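You operate a simulated robot arm through the tools that you are given. There is no shell and no other tool.

Carry out the task below with a simulated robot arm. There is one attempt and no reset: what you move stays moved.

Task
Test the blue Disco sign and lay it in the tray for its reading.
Fine: in the pull tester; tester zero key once first, tester grip switch to grip, push the blue pull pad, switch back to open; from 30 N the green tray marked good, under it the purple tray marked redo; leave the other signs. Where these are worked on the way, their far stop is far enough and under half their travel is too little: tester grip switch.

The check looks at the end state, three seconds after you hand in, the way a careful person would. Anything else that was tipped, shoved, dropped, spilled or broken makes it a failure.

Robot
A 7-joint arm with a two-finger parallel gripper, fixed in place. Base frame: the origin is at the foot of the arm, x ahead of it, y to its left, z up; the work surface is at about z = 0.884. Units: m, degrees, N and s.
With the tool pointing down near the work surface it reaches from about 0.24 to 0.68 m from the base axis. Its first joint turns from -66.0 to 66.0 degrees. Payload 2.4 kg.
Tool frame: the origin (TCP) lies between the finger pads and is the grasp point; the fingertips stand 0.03 m ahead of it; z points along the fingers, y is the line along which they close. Largest opening 0.094 m; finger width 0.028, thickness 0.01; the body of the gripper, 0.05 by 0.096 m, starts 0.055 m behind the TCP.
Orientation is told as [roll, pitch, yaw] about the base's x, y, z axes, in that order, counted from this pose: with the fingers straight down and closing along the base's y, the tool's x points along the base's -x, its y along +y and its z along -z.

Tools
- The arm moves only by the tool servo_tool. Its argument "steps" is a list of rows, each a list of 7 numbers: the shift along the base's x, y, z in units of 20 mm (1.0 is 20 mm), then the turn, a rotation vector about the base's x, y, z in units of 4 degrees (1.0 is 4 degrees), then the opening, from 0 (shut) to 1 (fully open). In form: [[x, y, z, rx, ry, rz, hand], ...]. A call has 1 to 20 rows; each row shifts and turns the commanded pose from where the row before left it. A call with a number of a shift or a turn outside -1 to 1 is refused whole. A row lasts 0.2 s, in which the tool goes at most 0.05 m and 8.6 degrees; a call with a longer step from one row to the next is refused whole, and so is a gripper value outside its range. A pose out of reach is approached as far as the arm can. The call stops where the force on the tool passes 90 N (or 10 N more than at its start, if that is more) or the arm is blocked; 0.2 s more then pass. The fingers move at their own pace (about 0.153 m/s each) and stop on an object; they squeeze with about 33 N. The grip force told is the motor's: it shows also when the fingers shut on nothing. Time passes only in rows, and 0.2 s behind the last, so rows that do not move let the fingers close. It gives the time, the measured TCP pose, the force on the tool (base axes), the opening and the grip force at its end, in the units of the frame above (readings bear some noise), with the torque about the TCP (base axes, N m) and any sound that the robot's microphone picked up, and new pictures: "pictures" is both (left out), scene, wrist or none.
- Cameras (640 x 400 px; columns grow to the right, rows downward): "scene" is fixed at [0.0282, 0.4773, 1.4243]; the picture's right is [-0.79, -0.61, 0.00], its down [-0.45, 0.58, -0.68] and it looks along [0.42, -0.53, -0.74] (base axes); focal length 317 px, centre (320, 200). "wrist" rides on the gripper at [0.076, 0.014, -0.102] in the tool frame; the picture's right is [-0.18, 0.98, 0.00], its down [-0.75, -0.14, -0.64] and it looks along [-0.63, -0.12, 0.77] (tool axes); focal length 243 px, centre (320, 200). There is no depth. A picture from a camera that has moved, and an enlarged one, comes with that camera's place and axes in the base frame and with its lens.
- inspect(camera, box): a new picture of the part [left, top, right, bottom] of that camera's present view, enlarged. No time passes.
- job_done(): hands the job in; it is judged then, once.

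Nothing tells you positions but the pictures and the camera data. Unless the task says otherwise, let go and move clear before handing in.

The tools are called after ">>>" as name(argument=value, ...) on one line, values as JSON. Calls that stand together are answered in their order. servo_tool: Moves the arm, as the interface text tells. Its arguments: {"type":"object","properties":{"steps":{"type":"array"},"pictures":{"type":"string","enum":["both","scene","wrist","none"]}},"required":["steps"]} The other tools are called the same way: inspect (camera, box) takes an enlarged picture of a part of a camera's view; job_done () hands the job in.

At the start:

```text
time: 0.0
ee_pos: [0.2949, 0.2669, 1.1857]
tool_rot: [-0.1, 0.0, 0.0]
wrist_force: [0.1, 0.4, 0.4]
torque: [0.01, 0.01, 0.04]
opening: 0.094
grasp_force: 0.1
```

scene: 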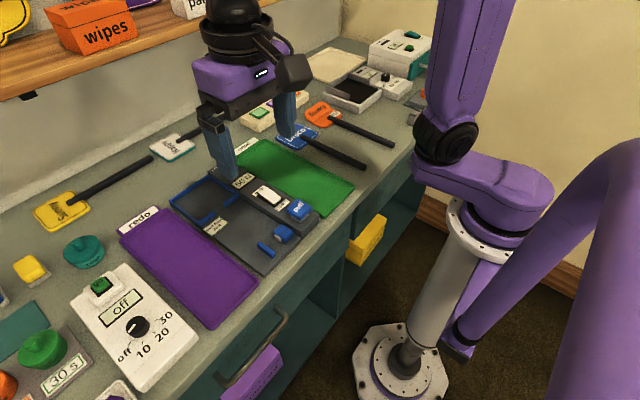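
wrist: 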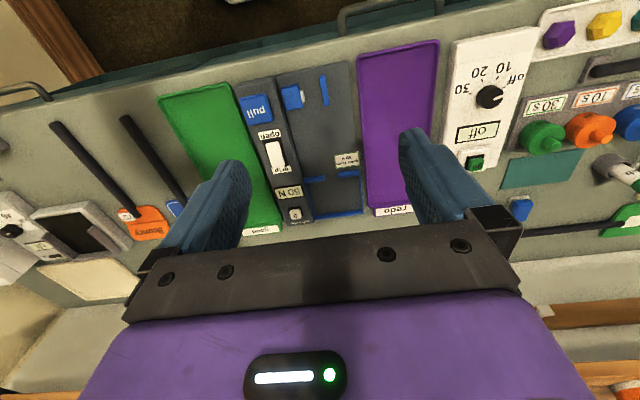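

I see the pull tester between the green and purple trays, and the blue Disco sign to the right of the green tray with its stick pointing towards the front. I'll take enlarged pictures first to locate things.

>>> inspect(camera="scene", box=[160, 120, 360, 280])

>>> inspect(camera="scene", box=[240, 60, 440, 200])

>>> inspect(camera="wrist", box=[220, 40, 380, 250])

>>> inspect(camera="wrist", box=[0, 60, 240, 280])

```text
2.50 times, centred on (260, 200) of scene
camera zoom: at [0.0282, 0.4773, 1.4243], right [-0.79, -0.61, 0.0], down [-0.45, 0.58, -0.68], along [0.42, -0.53, -0.74], focal length 792 px, centre (470, 200)
```

zoom: 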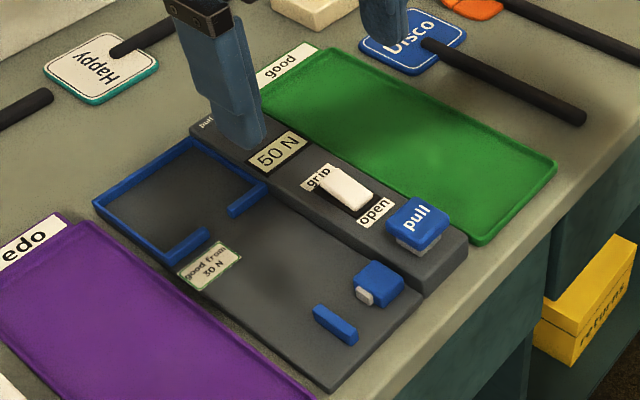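

```text
2.86 times, centred on (340, 130) of scene
camera zoom: at [0.0282, 0.4773, 1.4243], right [-0.79, -0.61, 0.0], down [-0.45, 0.58, -0.68], along [0.42, -0.53, -0.74], focal length 905 px, centre (263, 400)
```

zoom: 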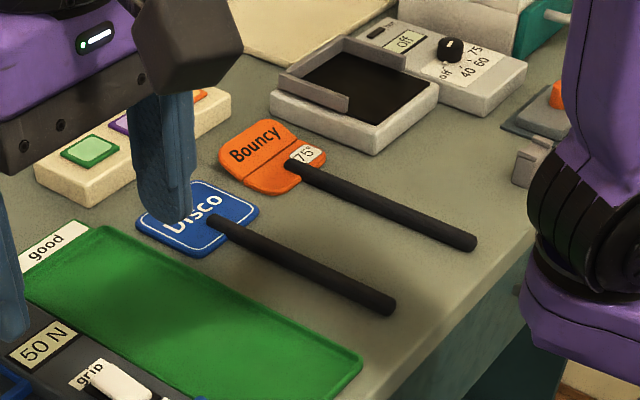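

```text
1.90 times, centred on (300, 145) of wrist
camera zoom: at [0.2191, 0.2815, 1.2874], right [0.18, 0.98, 0.0], down [0.75, -0.14, 0.64], along [0.63, -0.12, -0.77], focal length 462 px, centre (358, 305)
```

zoom: 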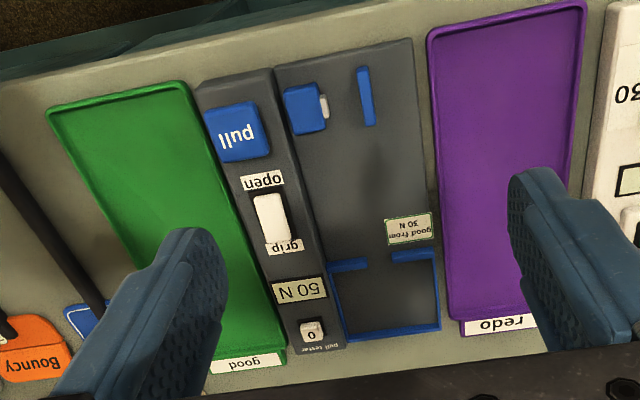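

```text
1.82 times, centred on (120, 170) of wrist
camera zoom: at [0.2191, 0.2815, 1.2874], right [0.18, 0.98, 0.0], down [0.75, -0.14, 0.64], along [0.63, -0.12, -0.77], focal length 441 px, centre (684, 254)
```

zoom: 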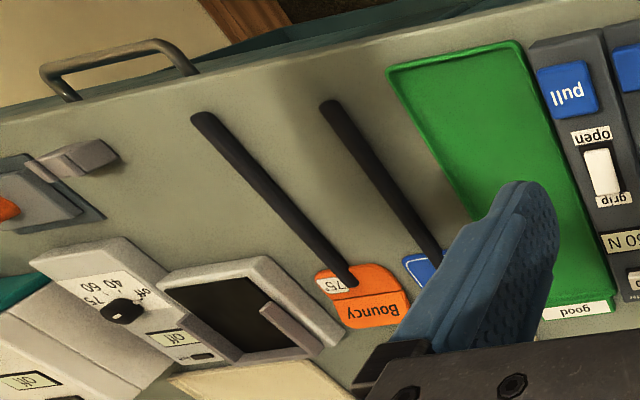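

The camera geometry puts the Disco sign's stick along x at y≈-0.06, and the tester's stick lane at y≈0.25. I'll zoom in further on the switch, the frame and the sign before moving.

>>> inspect(camera="wrist", box=[230, 85, 330, 150])

>>> inspect(camera="wrist", box=[260, 130, 380, 230])

>>> inspect(camera="scene", box=[225, 165, 325, 230])

>>> inspect(camera="scene", box=[160, 165, 260, 235])

>>> inspect(camera="scene", box=[230, 210, 330, 280])

```text
6.15 times, centred on (280, 118) of wrist
camera zoom: at [0.2191, 0.2815, 1.2874], right [0.18, 0.98, 0.0], down [0.75, -0.14, 0.64], along [0.63, -0.12, -0.77], focal length 1493 px, centre (566, 708)
```

zoom: 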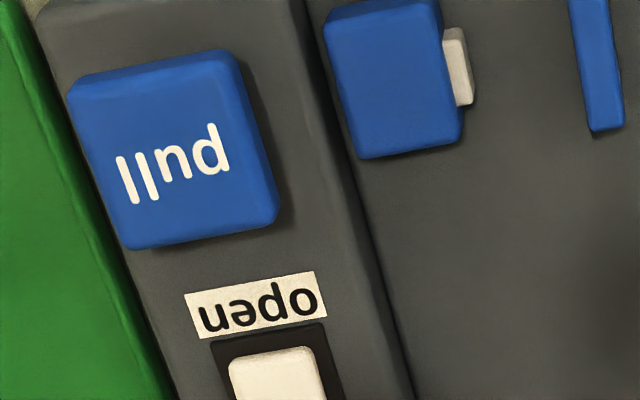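

```text
4.00 times, centred on (320, 180) of wrist
camera zoom: at [0.2191, 0.2815, 1.2874], right [0.18, 0.98, 0.0], down [0.75, -0.14, 0.64], along [0.63, -0.12, -0.77], focal length 970 px, centre (320, 280)
```

zoom: 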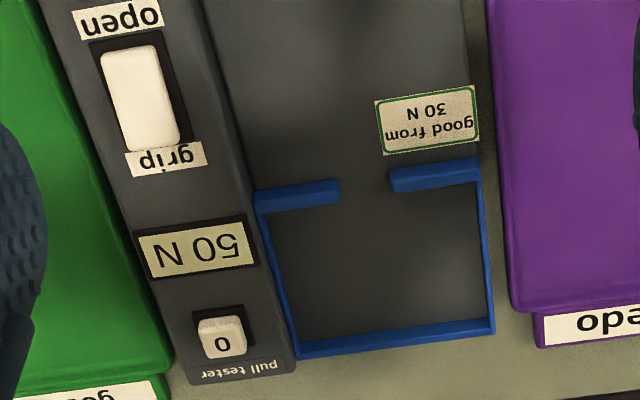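

```text
6.15 times, centred on (275, 198) of scene
camera zoom: at [0.0282, 0.4773, 1.4243], right [-0.79, -0.61, 0.0], down [-0.45, 0.58, -0.68], along [0.42, -0.53, -0.74], focal length 1950 px, centre (597, 215)
```

zoom: 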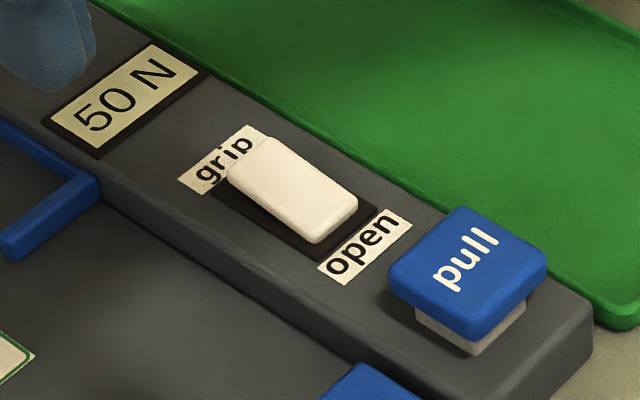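

```text
5.71 times, centred on (210, 200) of scene
camera zoom: at [0.0282, 0.4773, 1.4243], right [-0.79, -0.61, 0.0], down [-0.45, 0.58, -0.68], along [0.42, -0.53, -0.74], focal length 1810 px, centre (949, 200)
```

zoom: 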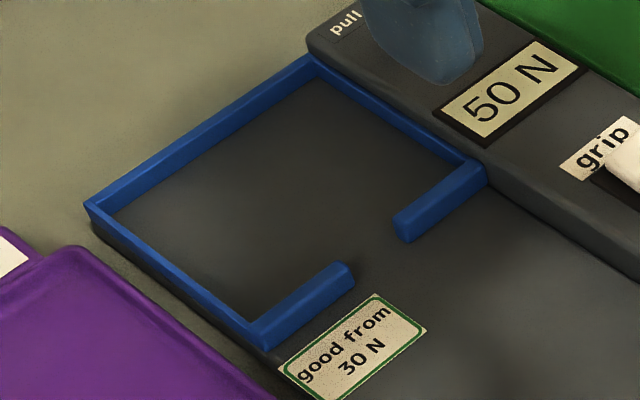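

```text
5.71 times, centred on (280, 245) of scene
camera zoom: at [0.0282, 0.4773, 1.4243], right [-0.79, -0.61, 0.0], down [-0.45, 0.58, -0.68], along [0.42, -0.53, -0.74], focal length 1810 px, centre (549, -57)
```

zoom: 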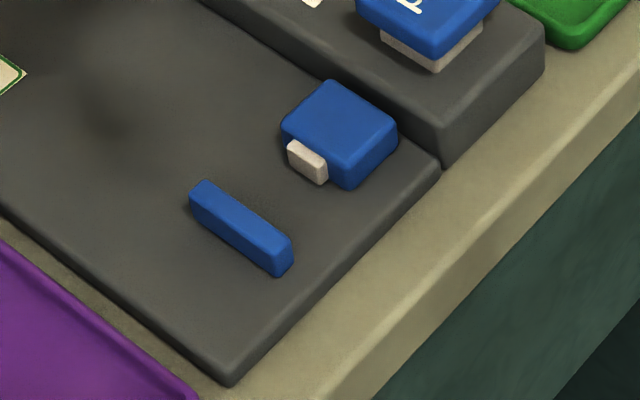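

The tester is clear now: a white "0" key at about (0.563, 0.163), a rocker switch at x≈0.39–0.43 that is currently down at "open", and the pull pad at (0.331, 0.165). I'll close the fingers and move above the zero key.

>>> servo_tool(steps=[[1, -0.4, -0.7, 0, 0, 0, 0], [1, -0.4, -0.7, 0, 0, 0, 0], [1, -0.4, -0.7, 0, 0, 0, 0], [1, -0.4, -0.7, 0, 0, 0, 0], [1, -0.4, -0.7, 0, 0, 0, 0], [1, -0.4, -0.7, 0, 0, 0, 0], [1, -0.4, -0.7, 0, 0, 0, 0], [1, -0.4, -0.7, 0, 0, 0, 0], [1, -0.4, -0.7, 0, 0, 0, 0], [1, -0.4, -0.7, 0, 0, 0, 0], [1, -0.4, -0.7, 0, 0, 0, 0], [1, -0.4, -0.7, 0, 0, 0, 0], [1, -0.4, -0.7, 0, 0, 0, 0], [0.4, 0, -0.2, 0, 0, 0, 0], [0, 0, 0, 0, 0, 0, 0]])

```text
time: 3.2
ee_pos: [0.5624, 0.1627, 0.9995]
tool_rot: [0.0, 0.0, 0.1]
wrist_force: [0.2, 1.0, -1.4]
torque: [-0.02, -0.02, 0.01]
opening: 0.0
grasp_force: 33.2
camera wrist: at [0.4863, 0.1774, 1.1021], right [0.18, 0.98, 0.0], down [0.75, -0.14, 0.64], along [0.63, -0.12, -0.77], focal length 243 px, centre (320, 200)
```

scene: 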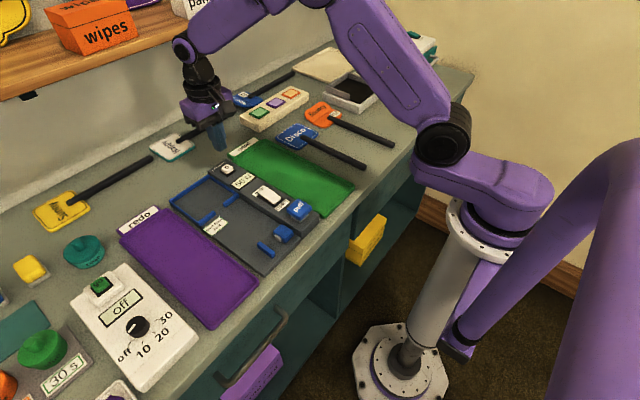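
wrist: 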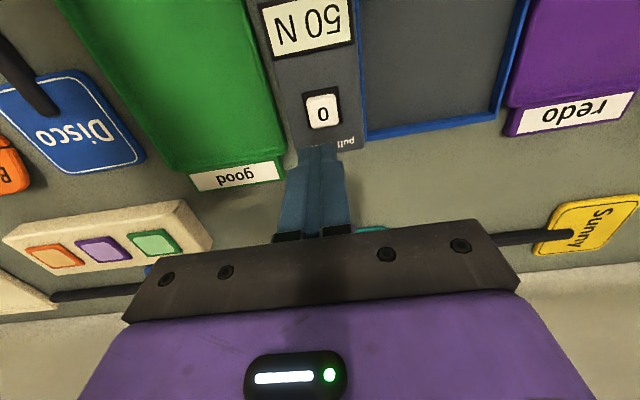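

Zero key is visible now; I'll measure it from both cameras.

>>> inspect(camera="scene", box=[190, 130, 290, 200])

>>> inspect(camera="wrist", box=[240, 60, 400, 240])

>>> inspect(camera="wrist", box=[0, 20, 200, 200])

```text
5.71 times, centred on (240, 165) of scene
camera zoom: at [0.0282, 0.4773, 1.4243], right [-0.79, -0.61, 0.0], down [-0.45, 0.58, -0.68], along [0.42, -0.53, -0.74], focal length 1810 px, centre (777, 400)
```

zoom: 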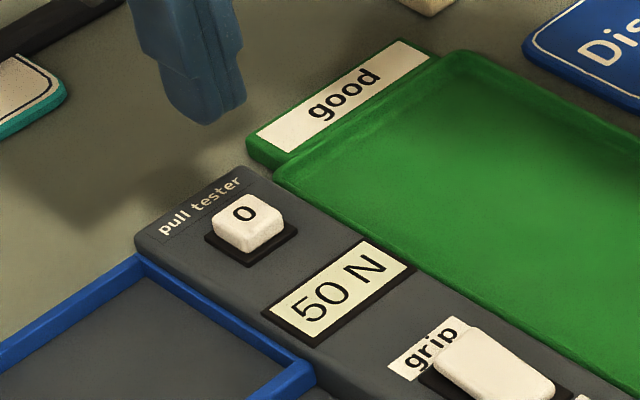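

```text
2.22 times, centred on (320, 150) of wrist
camera zoom: at [0.4863, 0.1774, 1.1021], right [0.18, 0.98, 0.0], down [0.75, -0.14, 0.64], along [0.63, -0.12, -0.77], focal length 539 px, centre (320, 311)
```

zoom: 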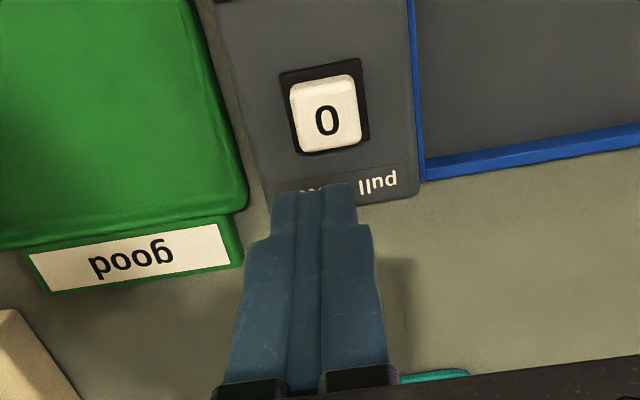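

```text
2.22 times, centred on (100, 110) of wrist
camera zoom: at [0.4863, 0.1774, 1.1021], right [0.18, 0.98, 0.0], down [0.75, -0.14, 0.64], along [0.63, -0.12, -0.77], focal length 539 px, centre (809, 400)
```

zoom: 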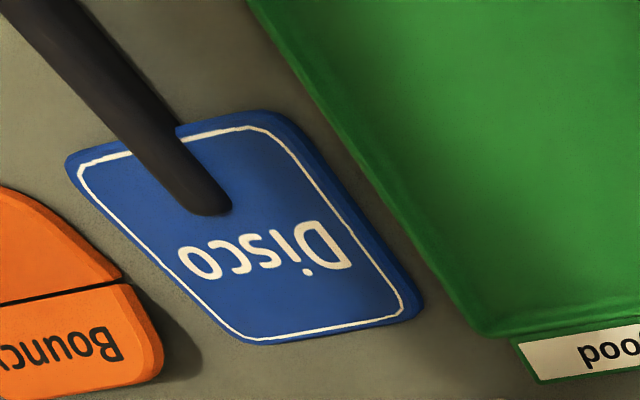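

The zero key is at about (0.550, 0.168), top z≈0.918. I'll align over it and come down near contact.

>>> servo_tool(steps=[[-0.62, 0.27, -0.5, 0, 0, 0, 0], [0, 0, -0.9, 0, 0, 0, 0], [0, 0, -0.6, 0, 0, 0, 0], [0, 0, 0, 0, 0, 0, 0]])

>>> inspect(camera="scene", box=[190, 130, 290, 200])

>>> inspect(camera="wrist", box=[240, 60, 400, 240])

```text
time: 4.2
ee_pos: [0.5495, 0.1667, 0.9587]
tool_rot: [0.0, 0.0, 0.0]
wrist_force: [0.4, 0.2, 0.6]
torque: [0.01, 0.01, -0.03]
opening: 0.0001
grasp_force: 32.7
camera wrist: at [0.4734, 0.1835, 1.0604], right [0.18, 0.98, 0.0], down [0.75, -0.14, 0.64], along [0.63, -0.12, -0.77], focal length 243 px, centre (320, 200)
```

scene: 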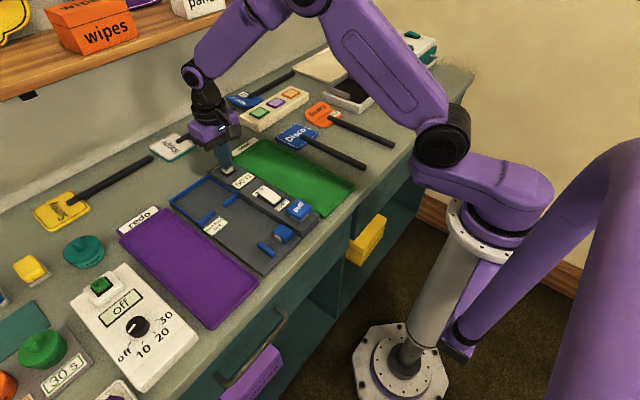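
wrist: 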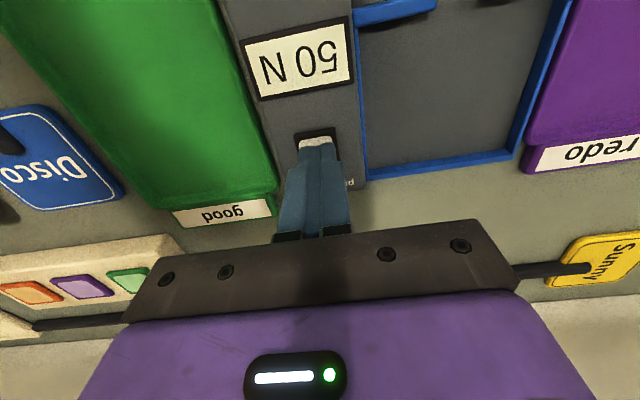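

```text
5.71 times, centred on (240, 165) of scene
camera zoom: at [0.0282, 0.4773, 1.4243], right [-0.79, -0.61, 0.0], down [-0.45, 0.58, -0.68], along [0.42, -0.53, -0.74], focal length 1810 px, centre (777, 400)
```

zoom: 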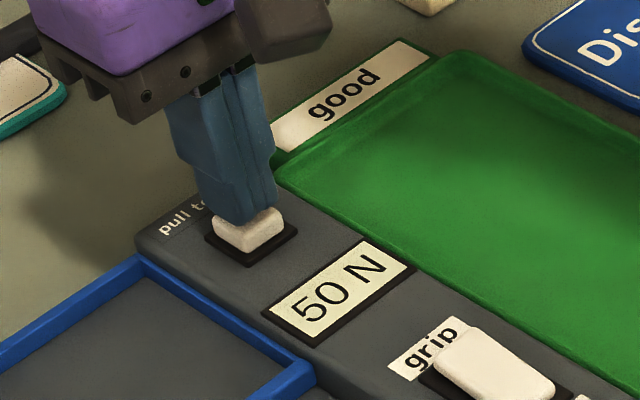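

```text
2.22 times, centred on (320, 150) of wrist
camera zoom: at [0.4734, 0.1835, 1.0604], right [0.18, 0.98, 0.0], down [0.75, -0.14, 0.64], along [0.63, -0.12, -0.77], focal length 539 px, centre (320, 311)
```

zoom: 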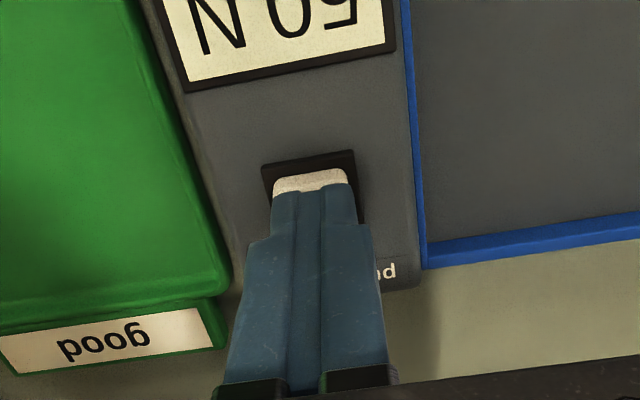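

Aligned over the key; pressing down in small steps.

>>> servo_tool(steps=[[-0.15, 0, -0.3, 0, 0, 0, 0], [0, 0, -0.15, 0, 0, 0, 0], [0, 0, -0.15, 0, 0, 0, 0], [0, 0, -0.1, 0, 0, 0, 0], [0, 0, 0, 0, 0, 0, 0]], pictures="none")

>>> inspect(camera="scene", box=[190, 130, 290, 200])

```text
time: 5.4
ee_pos: [0.5466, 0.1678, 0.9461]
tool_rot: [-0.1, -0.1, 0.0]
wrist_force: [-7.5, -1.4, 14.6]
torque: [-0.03, 0.15, -0.02]
opening: 0.0
grasp_force: 33.3
heard: click
```

```text
5.71 times, centred on (240, 165) of scene
camera zoom: at [0.0277, 0.4772, 1.4244], right [-0.79, -0.61, 0.0], down [-0.45, 0.58, -0.68], along [0.42, -0.53, -0.74], focal length 1810 px, centre (777, 400)
```

zoom: 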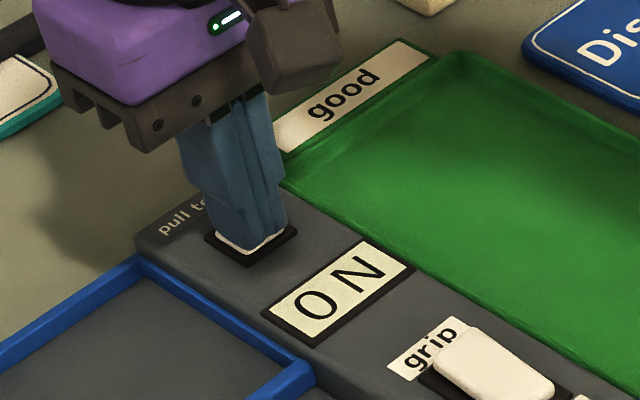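

Zeroed: a click and "0 N". Next I'll lift and go above the Disco sign's stick for a close look.

>>> servo_tool(steps=[[0, 0, 1, 0, 0, 0, 0], [0, 0, 1, 0, 0, 0, 0], [0, 0, 1, 0, 0, 0, 0], [-0.7, -1, 0.3, 0, 0, 0, 0.5], [-0.7, -1, 0.3, 0, 0, 0, 0.5], [-0.7, -1, 0.3, 0, 0, 0, 0.5], [-0.7, -1, 0.3, 0, 0, 0, 0.5], [-0.7, -1, 0.3, 0, 0, 0, 0.5], [-0.7, -1, 0.3, 0, 0, 0, 0.5], [-0.7, -1, 0.3, 0, 0, 0, 0.5], [-0.7, -1, 0.3, 0, 0, 0, 0.5], [-0.7, -1, 0.3, 0, 0, 0, 0.5], [-0.7, -1, 0.3, 0, 0, 0, 0.5], [-0.7, -1, 0.3, 0, 0, 0, 0.5], [0, 0, 0, 0, 0, 0, 0.5]])

>>> inspect(camera="scene", box=[190, 130, 290, 200])

>>> inspect(camera="scene", box=[260, 100, 400, 190])

```text
time: 8.6
ee_pos: [0.3945, -0.0507, 1.0716]
tool_rot: [0.0, 0.0, -0.1]
wrist_force: [-0.1, 0.4, 0.0]
torque: [0.01, 0.0, 0.01]
opening: 0.047
grasp_force: 0.0
camera wrist: at [0.318, -0.0345, 1.1733], right [0.18, 0.98, 0.0], down [0.75, -0.14, 0.64], along [0.63, -0.12, -0.77], focal length 243 px, centre (320, 200)
```

scene: 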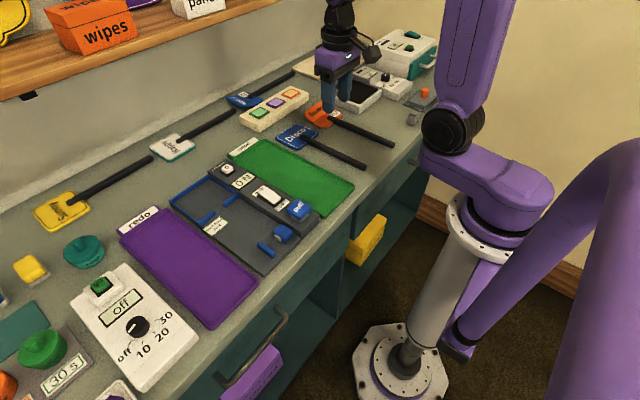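
wrist: 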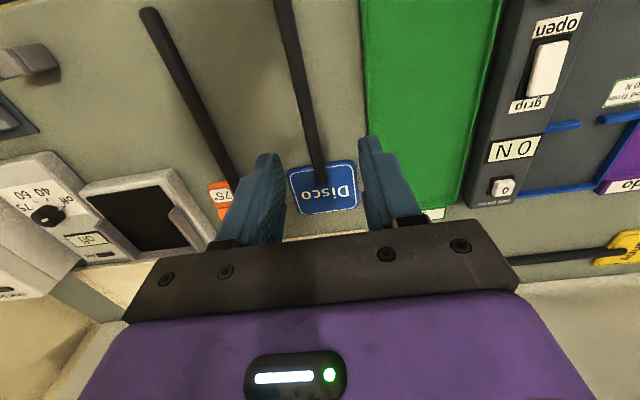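

```text
5.71 times, centred on (240, 165) of scene
camera zoom: at [0.0282, 0.4773, 1.4243], right [-0.79, -0.61, 0.0], down [-0.45, 0.58, -0.68], along [0.42, -0.53, -0.74], focal length 1810 px, centre (777, 400)
```

zoom: 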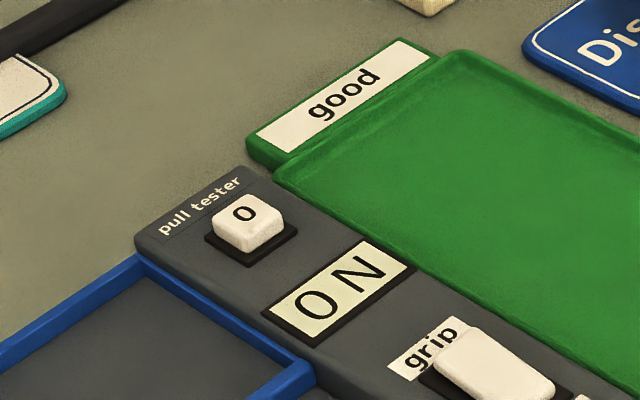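

```text
4.44 times, centred on (330, 145) of scene
camera zoom: at [0.0282, 0.4773, 1.4243], right [-0.79, -0.61, 0.0], down [-0.45, 0.58, -0.68], along [0.42, -0.53, -0.74], focal length 1408 px, centre (276, 444)
```

zoom: 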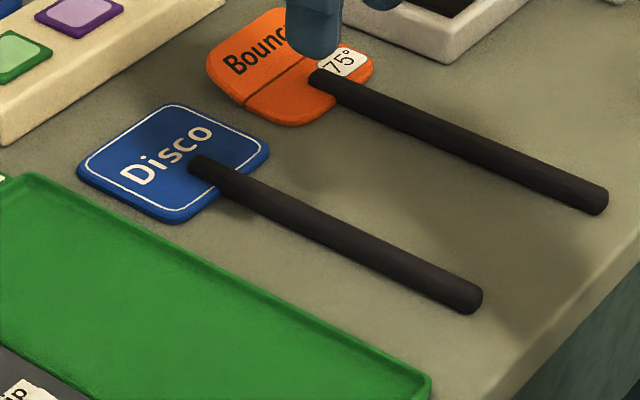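

>>> inspect(camera="wrist", box=[260, 0, 380, 110])

>>> inspect(camera="wrist", box=[260, 110, 380, 225])

>>> inspect(camera="scene", box=[340, 140, 390, 175])

>>> inspect(camera="scene", box=[270, 115, 330, 155])

```text
3.64 times, centred on (320, 55) of wrist
camera zoom: at [0.318, -0.0345, 1.1733], right [0.18, 0.98, 0.0], down [0.75, -0.14, 0.64], along [0.63, -0.12, -0.77], focal length 882 px, centre (320, 727)
```

zoom: 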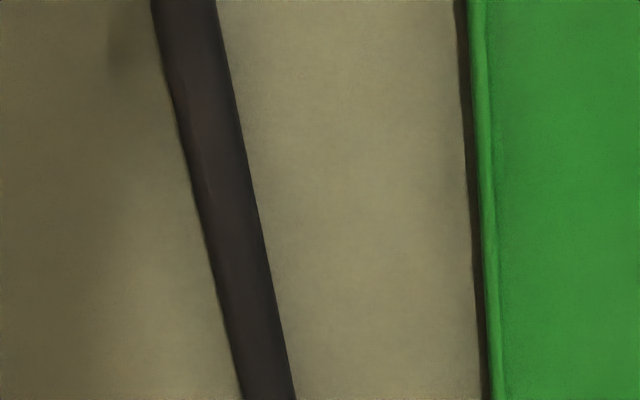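

```text
3.48 times, centred on (320, 168) of wrist
camera zoom: at [0.318, -0.0345, 1.1733], right [0.18, 0.98, 0.0], down [0.75, -0.14, 0.64], along [0.63, -0.12, -0.77], focal length 844 px, centre (320, 313)
```

zoom: 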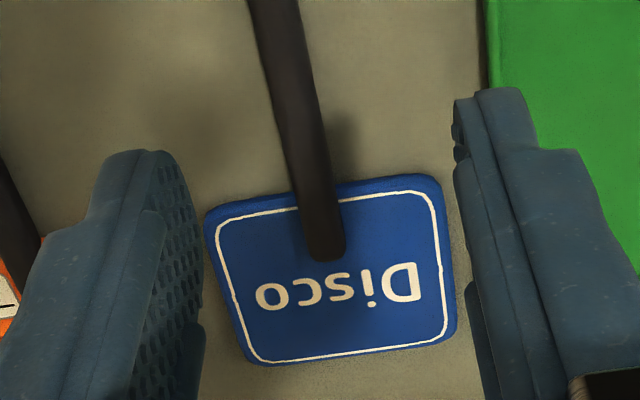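

```text
11.43 times, centred on (365, 158) of scene
camera zoom: at [0.0282, 0.4773, 1.4243], right [-0.79, -0.61, 0.0], down [-0.45, 0.58, -0.68], along [0.42, -0.53, -0.74], focal length 3621 px, centre (-194, 686)
```

zoom: 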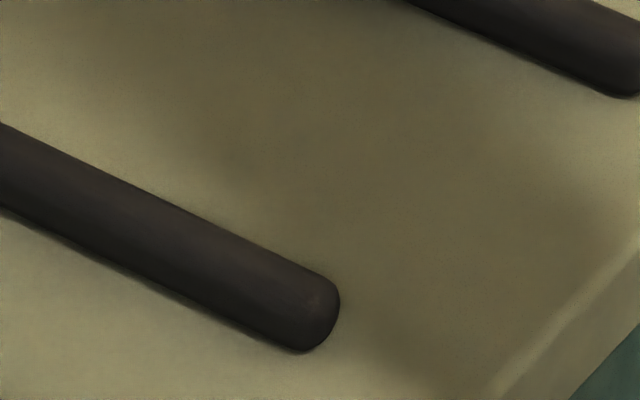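

```text
10.00 times, centred on (300, 135) of scene
camera zoom: at [0.0282, 0.4773, 1.4243], right [-0.79, -0.61, 0.0], down [-0.45, 0.58, -0.68], along [0.42, -0.53, -0.74], focal length 3168 px, centre (520, 850)
```

zoom: 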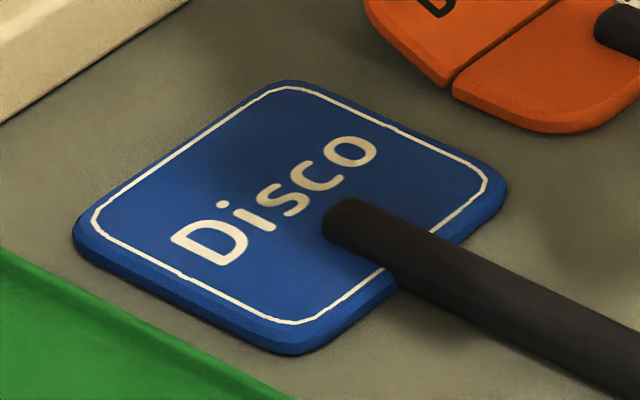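

The display holds 0 N. The stick lies along x at y≈-0.068, with the head at x 0.491–0.572. I'll grip the stick at x≈0.447, so the fingers clear the frame's bars in the tester, and descend around it now.

>>> servo_tool(steps=[[0.66, -0.22, -1, 0, 0, 0, 0.5], [0.66, -0.22, -1, 0, 0, 0, 0.5], [0.66, -0.22, -1, 0, 0, 0, 0.5], [0.64, -0.21, -1, 0, 0, 0, 0.5], [0, 0, -1, 0, 0, 0, 0.5], [0, 0, -1, 0, 0, 0, 0.5], [0, 0, -0.9, 0, 0, 0, 0.5], [0, 0, 0, 0, 0, 0, 0.5]])

>>> inspect(camera="scene", box=[270, 90, 390, 180])

>>> inspect(camera="wrist", box=[220, 60, 420, 240])

```text
time: 10.4
ee_pos: [0.4472, -0.0706, 0.934]
tool_rot: [0.1, 0.1, 0.0]
wrist_force: [0.3, -0.2, 0.2]
torque: [0.0, 0.04, 0.01]
opening: 0.0472
grasp_force: 0.0
camera wrist: at [0.3714, -0.0551, 1.0359], right [0.18, 0.98, 0.0], down [0.75, -0.14, 0.64], along [0.63, -0.12, -0.77], focal length 243 px, centre (320, 200)
```

scene: 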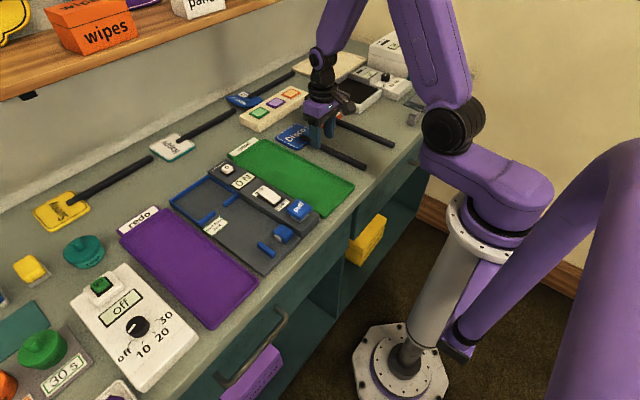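
wrist: 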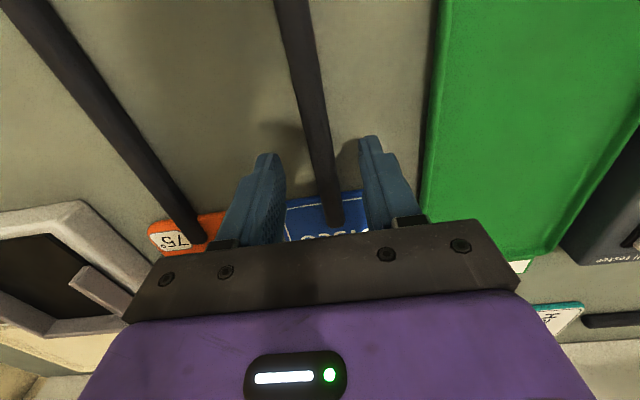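

```text
4.44 times, centred on (330, 135) of scene
camera zoom: at [0.0282, 0.4773, 1.4243], right [-0.79, -0.61, 0.0], down [-0.45, 0.58, -0.68], along [0.42, -0.53, -0.74], focal length 1408 px, centre (276, 489)
```

zoom: 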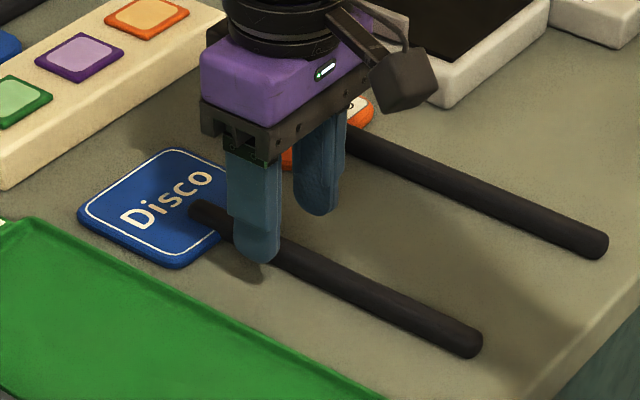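

```text
2.22 times, centred on (320, 150) of wrist
camera zoom: at [0.3714, -0.0551, 1.0359], right [0.18, 0.98, 0.0], down [0.75, -0.14, 0.64], along [0.63, -0.12, -0.77], focal length 539 px, centre (320, 311)
```

zoom: 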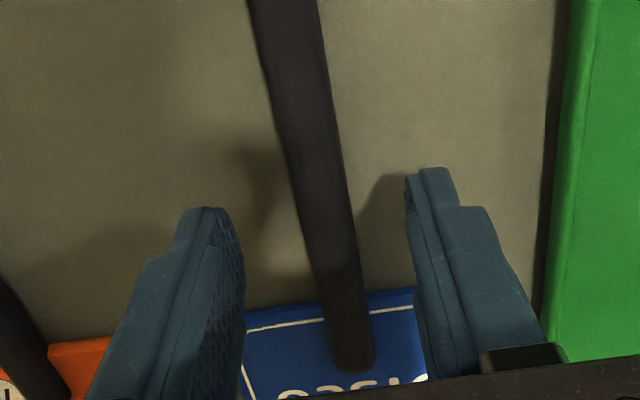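

The fingers straddle the stick well centred. Descending to just above the bench and closing.

>>> servo_tool(steps=[[0, 0.05, -0.5, 0, 0, 0, 0.5], [0, 0, -0.4, 0, 0, 0, 0.5], [0, 0, 0, 0, 0, 0, 0.5], [0, 0, 0, 0, 0, 0, 0], [0, 0, 0, 0, 0, 0, 0], [0, 0, 0, 0, 0, 0, 0], [0, 0, 0, 0, 0, 0, 0]])

>>> inspect(camera="scene", box=[270, 90, 390, 180])

```text
time: 12.0
ee_pos: [0.4458, -0.0701, 0.9138]
tool_rot: [0.0, 0.0, 0.0]
wrist_force: [1.0, -0.6, 0.2]
torque: [-0.01, 0.04, -0.04]
opening: 0.0148
grasp_force: 32.8
camera wrist: at [0.3703, -0.0544, 1.0161], right [0.18, 0.98, 0.0], down [0.75, -0.14, 0.64], along [0.63, -0.12, -0.77], focal length 243 px, centre (320, 200)
```

scene: 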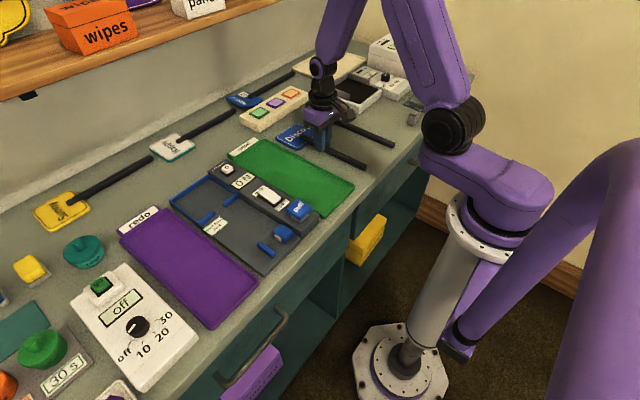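
wrist: 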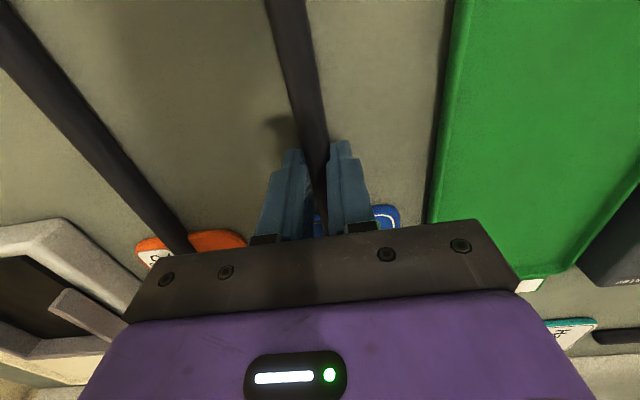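

```text
4.44 times, centred on (330, 135) of scene
camera zoom: at [0.0282, 0.4773, 1.4243], right [-0.79, -0.61, 0.0], down [-0.45, 0.58, -0.68], along [0.42, -0.53, -0.74], focal length 1408 px, centre (276, 489)
```

zoom: 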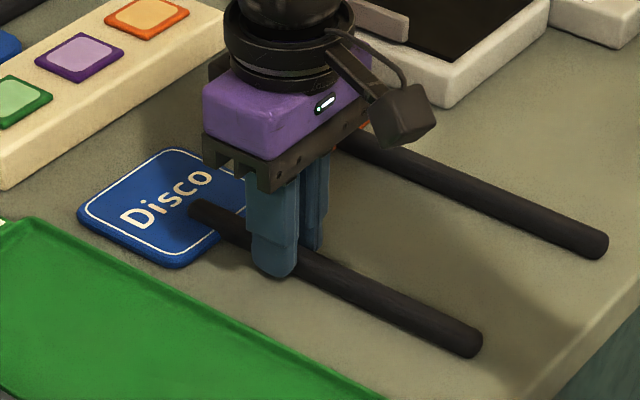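

The stick is gripped (14.8 mm). Lifting straight up and checking.

>>> servo_tool(steps=[[0, 0, 0.3, 0, 0, 0, 0], [0, 0, 0.5, 0, 0, 0, 0], [0, 0, 0.7, 0, 0, 0, 0], [0, 0, 0.8, 0, 0, 0, 0], [0, 0, 0.8, 0, 0, 0, 0], [0, 0, 0.8, 0, 0, 0, 0], [0, 0, 0.6, 0, 0, 0, 0], [0, 0, 0, 0, 0, 0, 0]])

>>> inspect(camera="scene", box=[270, 70, 390, 160])

>>> inspect(camera="wrist", box=[220, 60, 420, 240])

```text
time: 13.8
ee_pos: [0.4436, -0.067, 1.0057]
tool_rot: [0.1, 0.0, 0.0]
wrist_force: [-0.5, 0.5, -1.0]
torque: [0.0, 0.04, -0.04]
opening: 0.0149
grasp_force: 33.4
camera wrist: at [0.3688, -0.0513, 1.1078], right [0.18, 0.98, 0.0], down [0.75, -0.14, 0.64], along [0.63, -0.12, -0.77], focal length 243 px, centre (320, 200)
```

scene: 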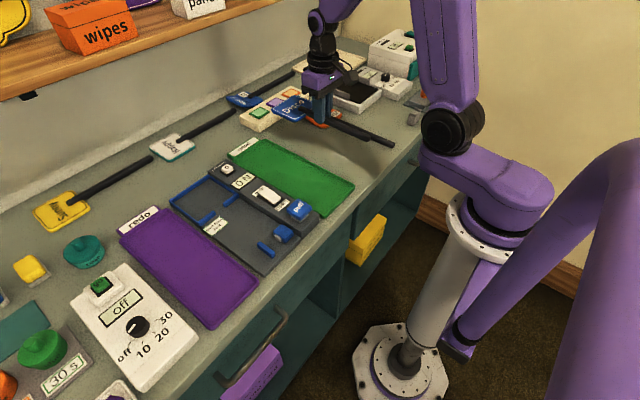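
wrist: 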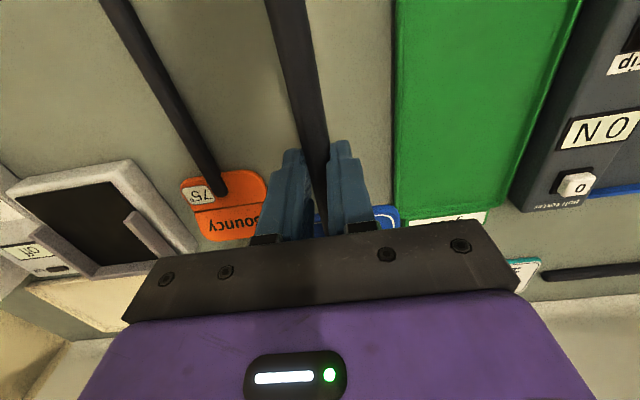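

```text
4.44 times, centred on (330, 115) of scene
camera zoom: at [0.0282, 0.4773, 1.4243], right [-0.79, -0.61, 0.0], down [-0.45, 0.58, -0.68], along [0.42, -0.53, -0.74], focal length 1408 px, centre (276, 578)
```

zoom: 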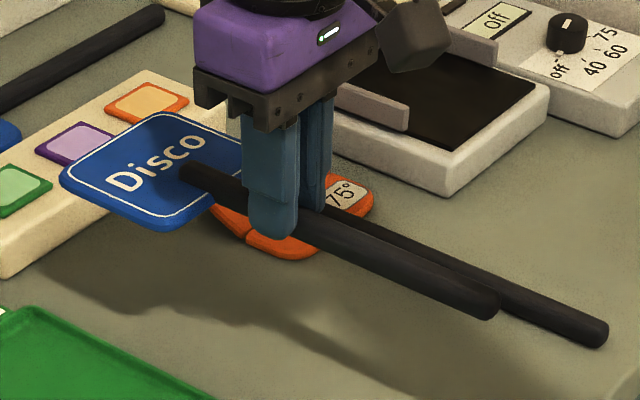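

```text
2.22 times, centred on (320, 150) of wrist
camera zoom: at [0.3688, -0.0513, 1.1078], right [0.18, 0.98, 0.0], down [0.75, -0.14, 0.64], along [0.63, -0.12, -0.77], focal length 539 px, centre (320, 311)
```

zoom: 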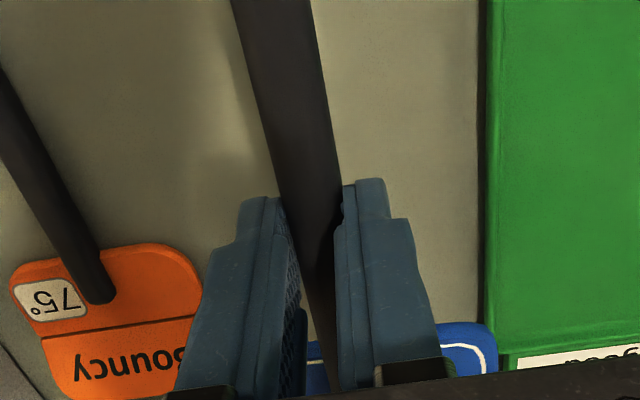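

The sign is held level. Carrying it across to above the tester lane (y≈0.251).

>>> servo_tool(steps=[[0, 0.5, 0, 0, 0, 0, 0], [0, 1, 0, 0, 0, 0, 0], [0, 1, 0, 0, 0, 0, 0], [0, 1, 0, 0, 0, 0, 0], [0, 1, 0, 0, 0, 0, 0], [0, 1, 0, 0, 0, 0, 0], [0, 1, 0, 0, 0, 0, 0], [0, 1, 0, 0, 0, 0, 0], [0, 1, 0, 0, 0, 0, 0], [0, 1, 0, 0, 0, 0, 0], [0, 1, 0, 0, 0, 0, 0], [0, 1, 0, 0, 0, 0, 0], [0, 1, 0, 0, 0, 0, 0], [0, 1, 0, 0, 0, 0, 0], [0, 1, 0, 0, 0, 0, 0], [0, 1, 0, 0, 0, 0, 0], [0, 0.5, 0, 0, 0, 0, 0], [0, 0, 0, 0, 0, 0, 0], [0, 0, 0, 0, 0, 0, 0]])

>>> inspect(camera="scene", box=[130, 90, 350, 280])

>>> inspect(camera="wrist", box=[220, 0, 420, 240])

```text
time: 17.8
ee_pos: [0.4463, 0.2513, 1.0043]
tool_rot: [0.1, 0.0, 0.1]
wrist_force: [0.5, 0.2, -0.5]
torque: [0.02, 0.03, -0.03]
opening: 0.015
grasp_force: 32.6
camera wrist: at [0.3702, 0.2667, 1.1077], right [0.18, 0.98, 0.0], down [0.75, -0.14, 0.64], along [0.63, -0.12, -0.77], focal length 243 px, centre (320, 200)
```

scene: 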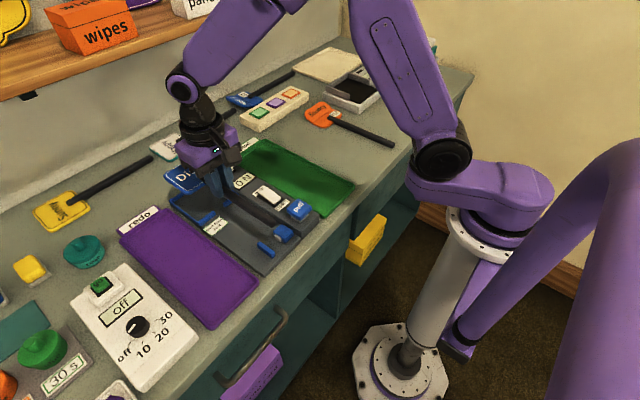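
wrist: 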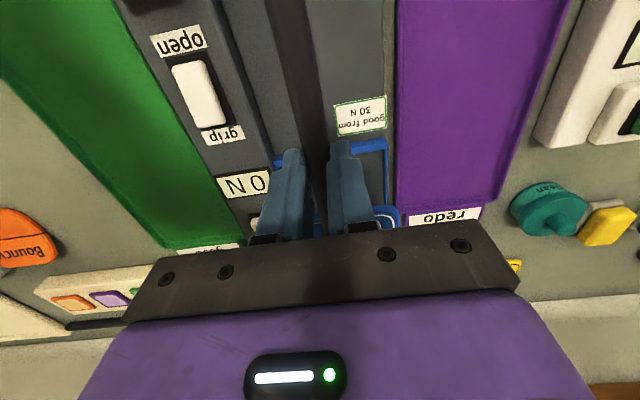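

```text
2.11 times, centred on (240, 185) of scene
camera zoom: at [0.0282, 0.4773, 1.4243], right [-0.79, -0.61, 0.0], down [-0.45, 0.58, -0.68], along [0.42, -0.53, -0.74], focal length 667 px, centre (488, 232)
```

zoom: 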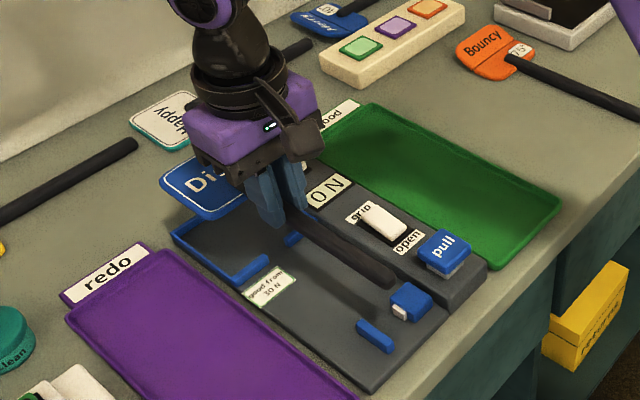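

```text
1.67 times, centred on (320, 120) of wrist
camera zoom: at [0.3702, 0.2667, 1.1077], right [0.18, 0.98, 0.0], down [0.75, -0.14, 0.64], along [0.63, -0.12, -0.77], focal length 404 px, centre (320, 333)
```

zoom: 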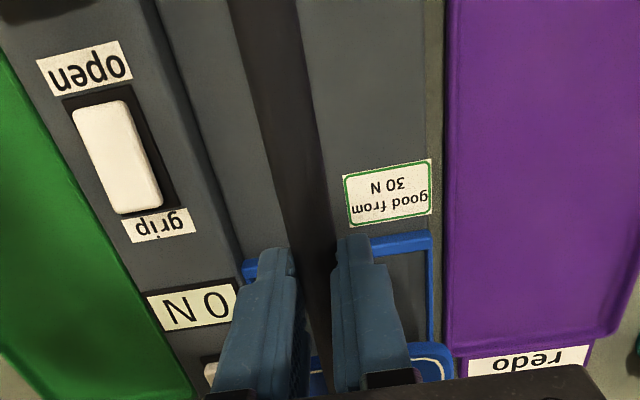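

Above the lane; lowering part way and checking the alignment with the frame and jaws.

>>> servo_tool(steps=[[0.1, 0, -0.7, 0, 0, 0, 0], [0, 0, -0.8, 0, 0, 0, 0], [0, 0, -0.8, 0, 0, 0, 0], [0, 0, -0.4, 0, 0, 0, 0], [0, 0, 0, 0, 0, 0, 0]])

>>> inspect(camera="scene", box=[150, 150, 250, 230])

>>> inspect(camera="scene", box=[220, 190, 320, 270])

>>> inspect(camera="wrist", box=[220, 0, 420, 240])

```text
time: 19.0
ee_pos: [0.4477, 0.2514, 0.9509]
tool_rot: [0.0, 0.0, 0.0]
wrist_force: [0.6, 0.0, -0.9]
torque: [0.0, 0.01, 0.01]
opening: 0.0151
grasp_force: 32.6
camera wrist: at [0.3725, 0.2672, 1.0534], right [0.18, 0.98, 0.0], down [0.75, -0.14, 0.64], along [0.63, -0.12, -0.77], focal length 243 px, centre (320, 200)
```

scene: 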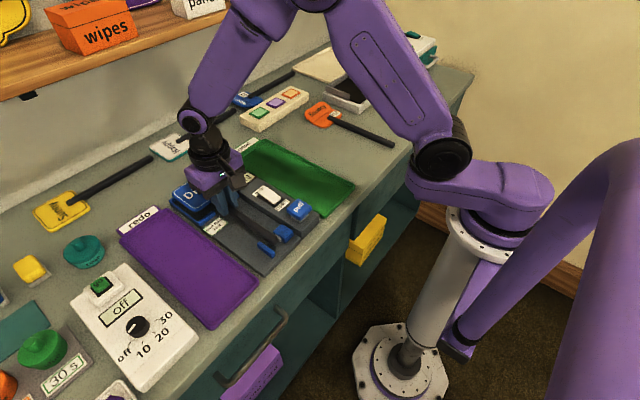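
wrist: 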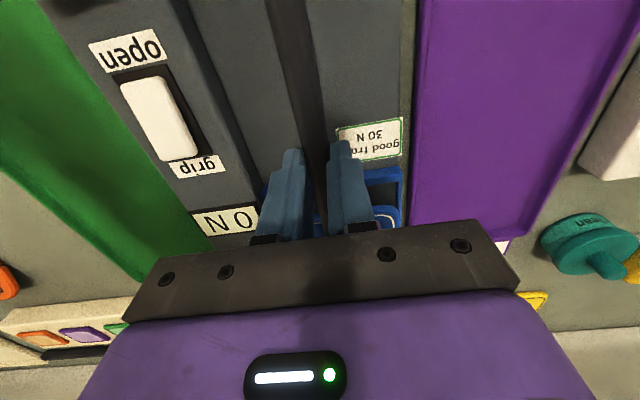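

```text
5.00 times, centred on (200, 190) of scene
camera zoom: at [0.0282, 0.4773, 1.4243], right [-0.79, -0.61, 0.0], down [-0.45, 0.58, -0.68], along [0.42, -0.53, -0.74], focal length 1584 px, centre (920, 250)
```

zoom: 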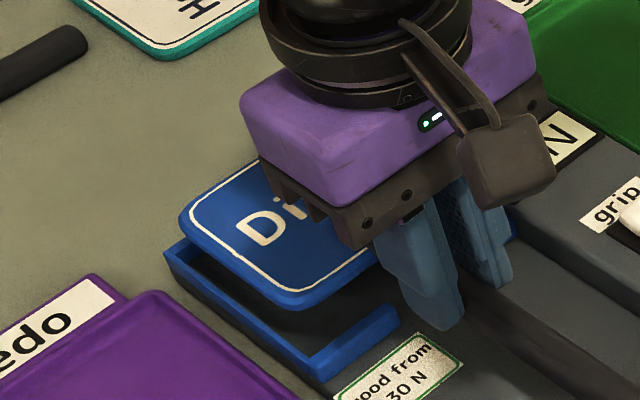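

```text
5.00 times, centred on (270, 230) of scene
camera zoom: at [0.0282, 0.4773, 1.4243], right [-0.79, -0.61, 0.0], down [-0.45, 0.58, -0.68], along [0.42, -0.53, -0.74], focal length 1584 px, centre (570, 50)
```

zoom: 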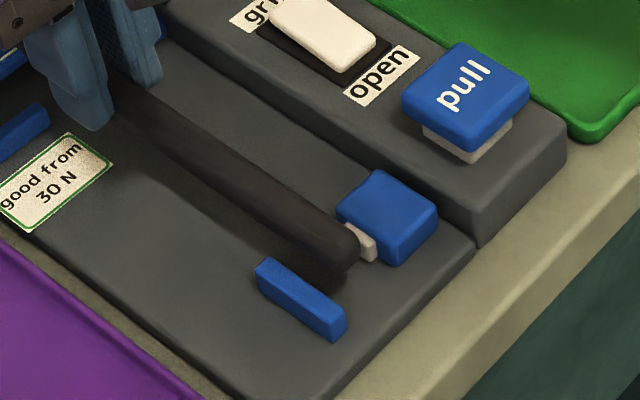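

```text
1.67 times, centred on (320, 120) of wrist
camera zoom: at [0.3725, 0.2672, 1.0534], right [0.18, 0.98, 0.0], down [0.75, -0.14, 0.64], along [0.63, -0.12, -0.77], focal length 404 px, centre (320, 333)
```

zoom: 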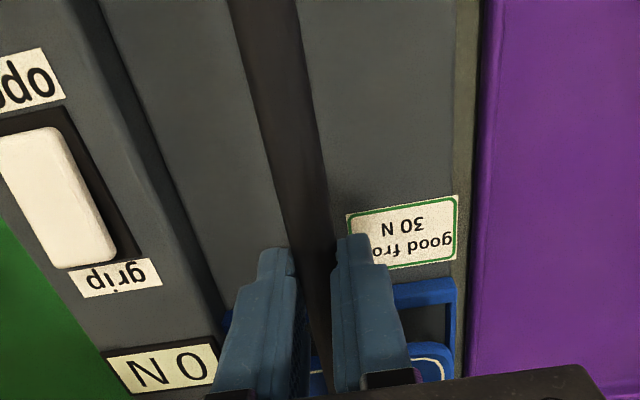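

Fine alignment: the stick end sits slightly toward the bar, so I'll trim the yaw about 1.25° and y by -1.5 mm. Then I'll lower to just above the plate.

>>> servo_tool(steps=[[0, -0.075, 0, 0, 0, 0.31, 0], [0, 0, -0.4, 0, 0, 0, 0], [0, 0, -0.4, 0, 0, 0, 0], [0, 0, -0.2, 0, 0, 0, 0], [0, 0, 0, 0, 0, 0, 0]], pictures="scene")

>>> inspect(camera="scene", box=[150, 150, 250, 230])

>>> inspect(camera="scene", box=[220, 190, 320, 270])

>>> inspect(camera="wrist", box=[220, 0, 420, 240])

```text
time: 20.2
ee_pos: [0.4493, 0.249, 0.9308]
tool_rot: [0.1, 0.0, 1.2]
wrist_force: [0.1, 0.0, -0.4]
torque: [-0.01, 0.01, 0.02]
opening: 0.0149
grasp_force: 33.1
```

scene: 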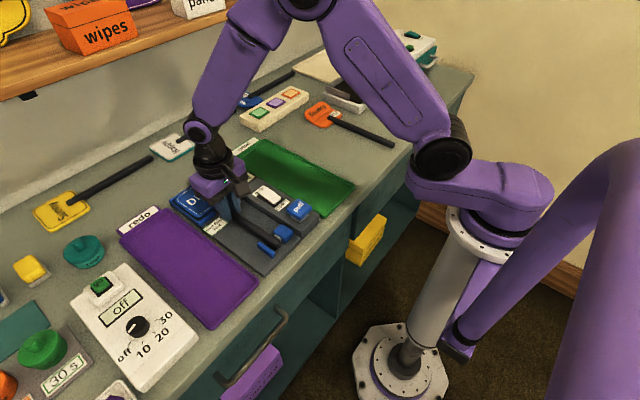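

```text
5.00 times, centred on (200, 190) of scene
camera zoom: at [0.0282, 0.4773, 1.4243], right [-0.79, -0.61, 0.0], down [-0.45, 0.58, -0.68], along [0.42, -0.53, -0.74], focal length 1584 px, centre (920, 250)
```

zoom: 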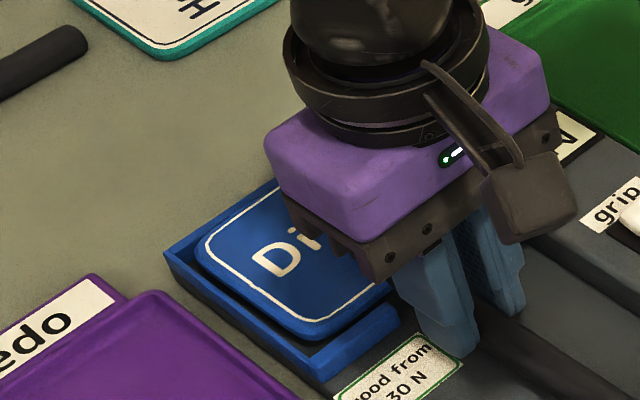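

```text
5.00 times, centred on (270, 230) of scene
camera zoom: at [0.0282, 0.4773, 1.4243], right [-0.79, -0.61, 0.0], down [-0.45, 0.58, -0.68], along [0.42, -0.53, -0.74], focal length 1584 px, centre (570, 50)
```

zoom: 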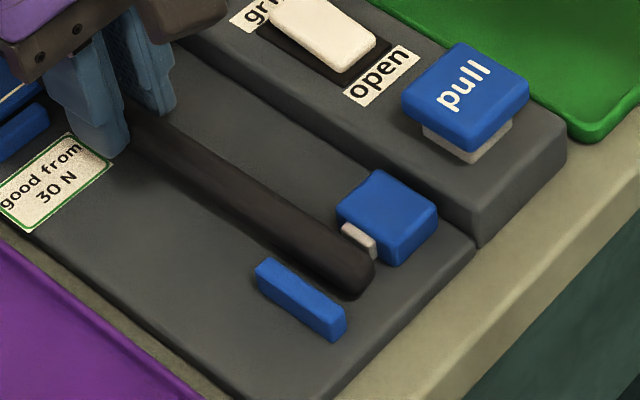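

```text
1.67 times, centred on (320, 120) of wrist
camera zoom: at [0.3718, 0.2631, 1.0335], right [0.16, 0.99, 0.0], down [0.76, -0.13, 0.64], along [0.63, -0.1, -0.77], focal length 404 px, centre (320, 333)
```

zoom: 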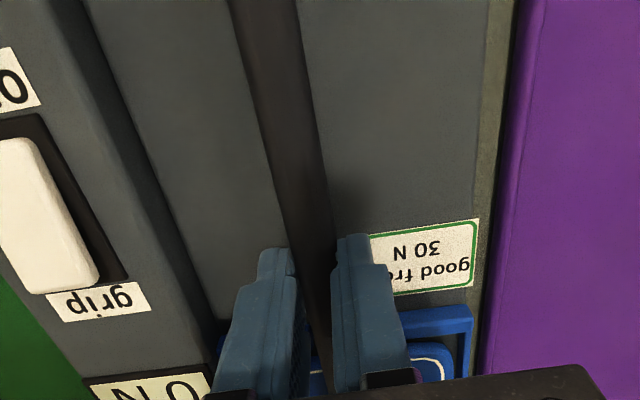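

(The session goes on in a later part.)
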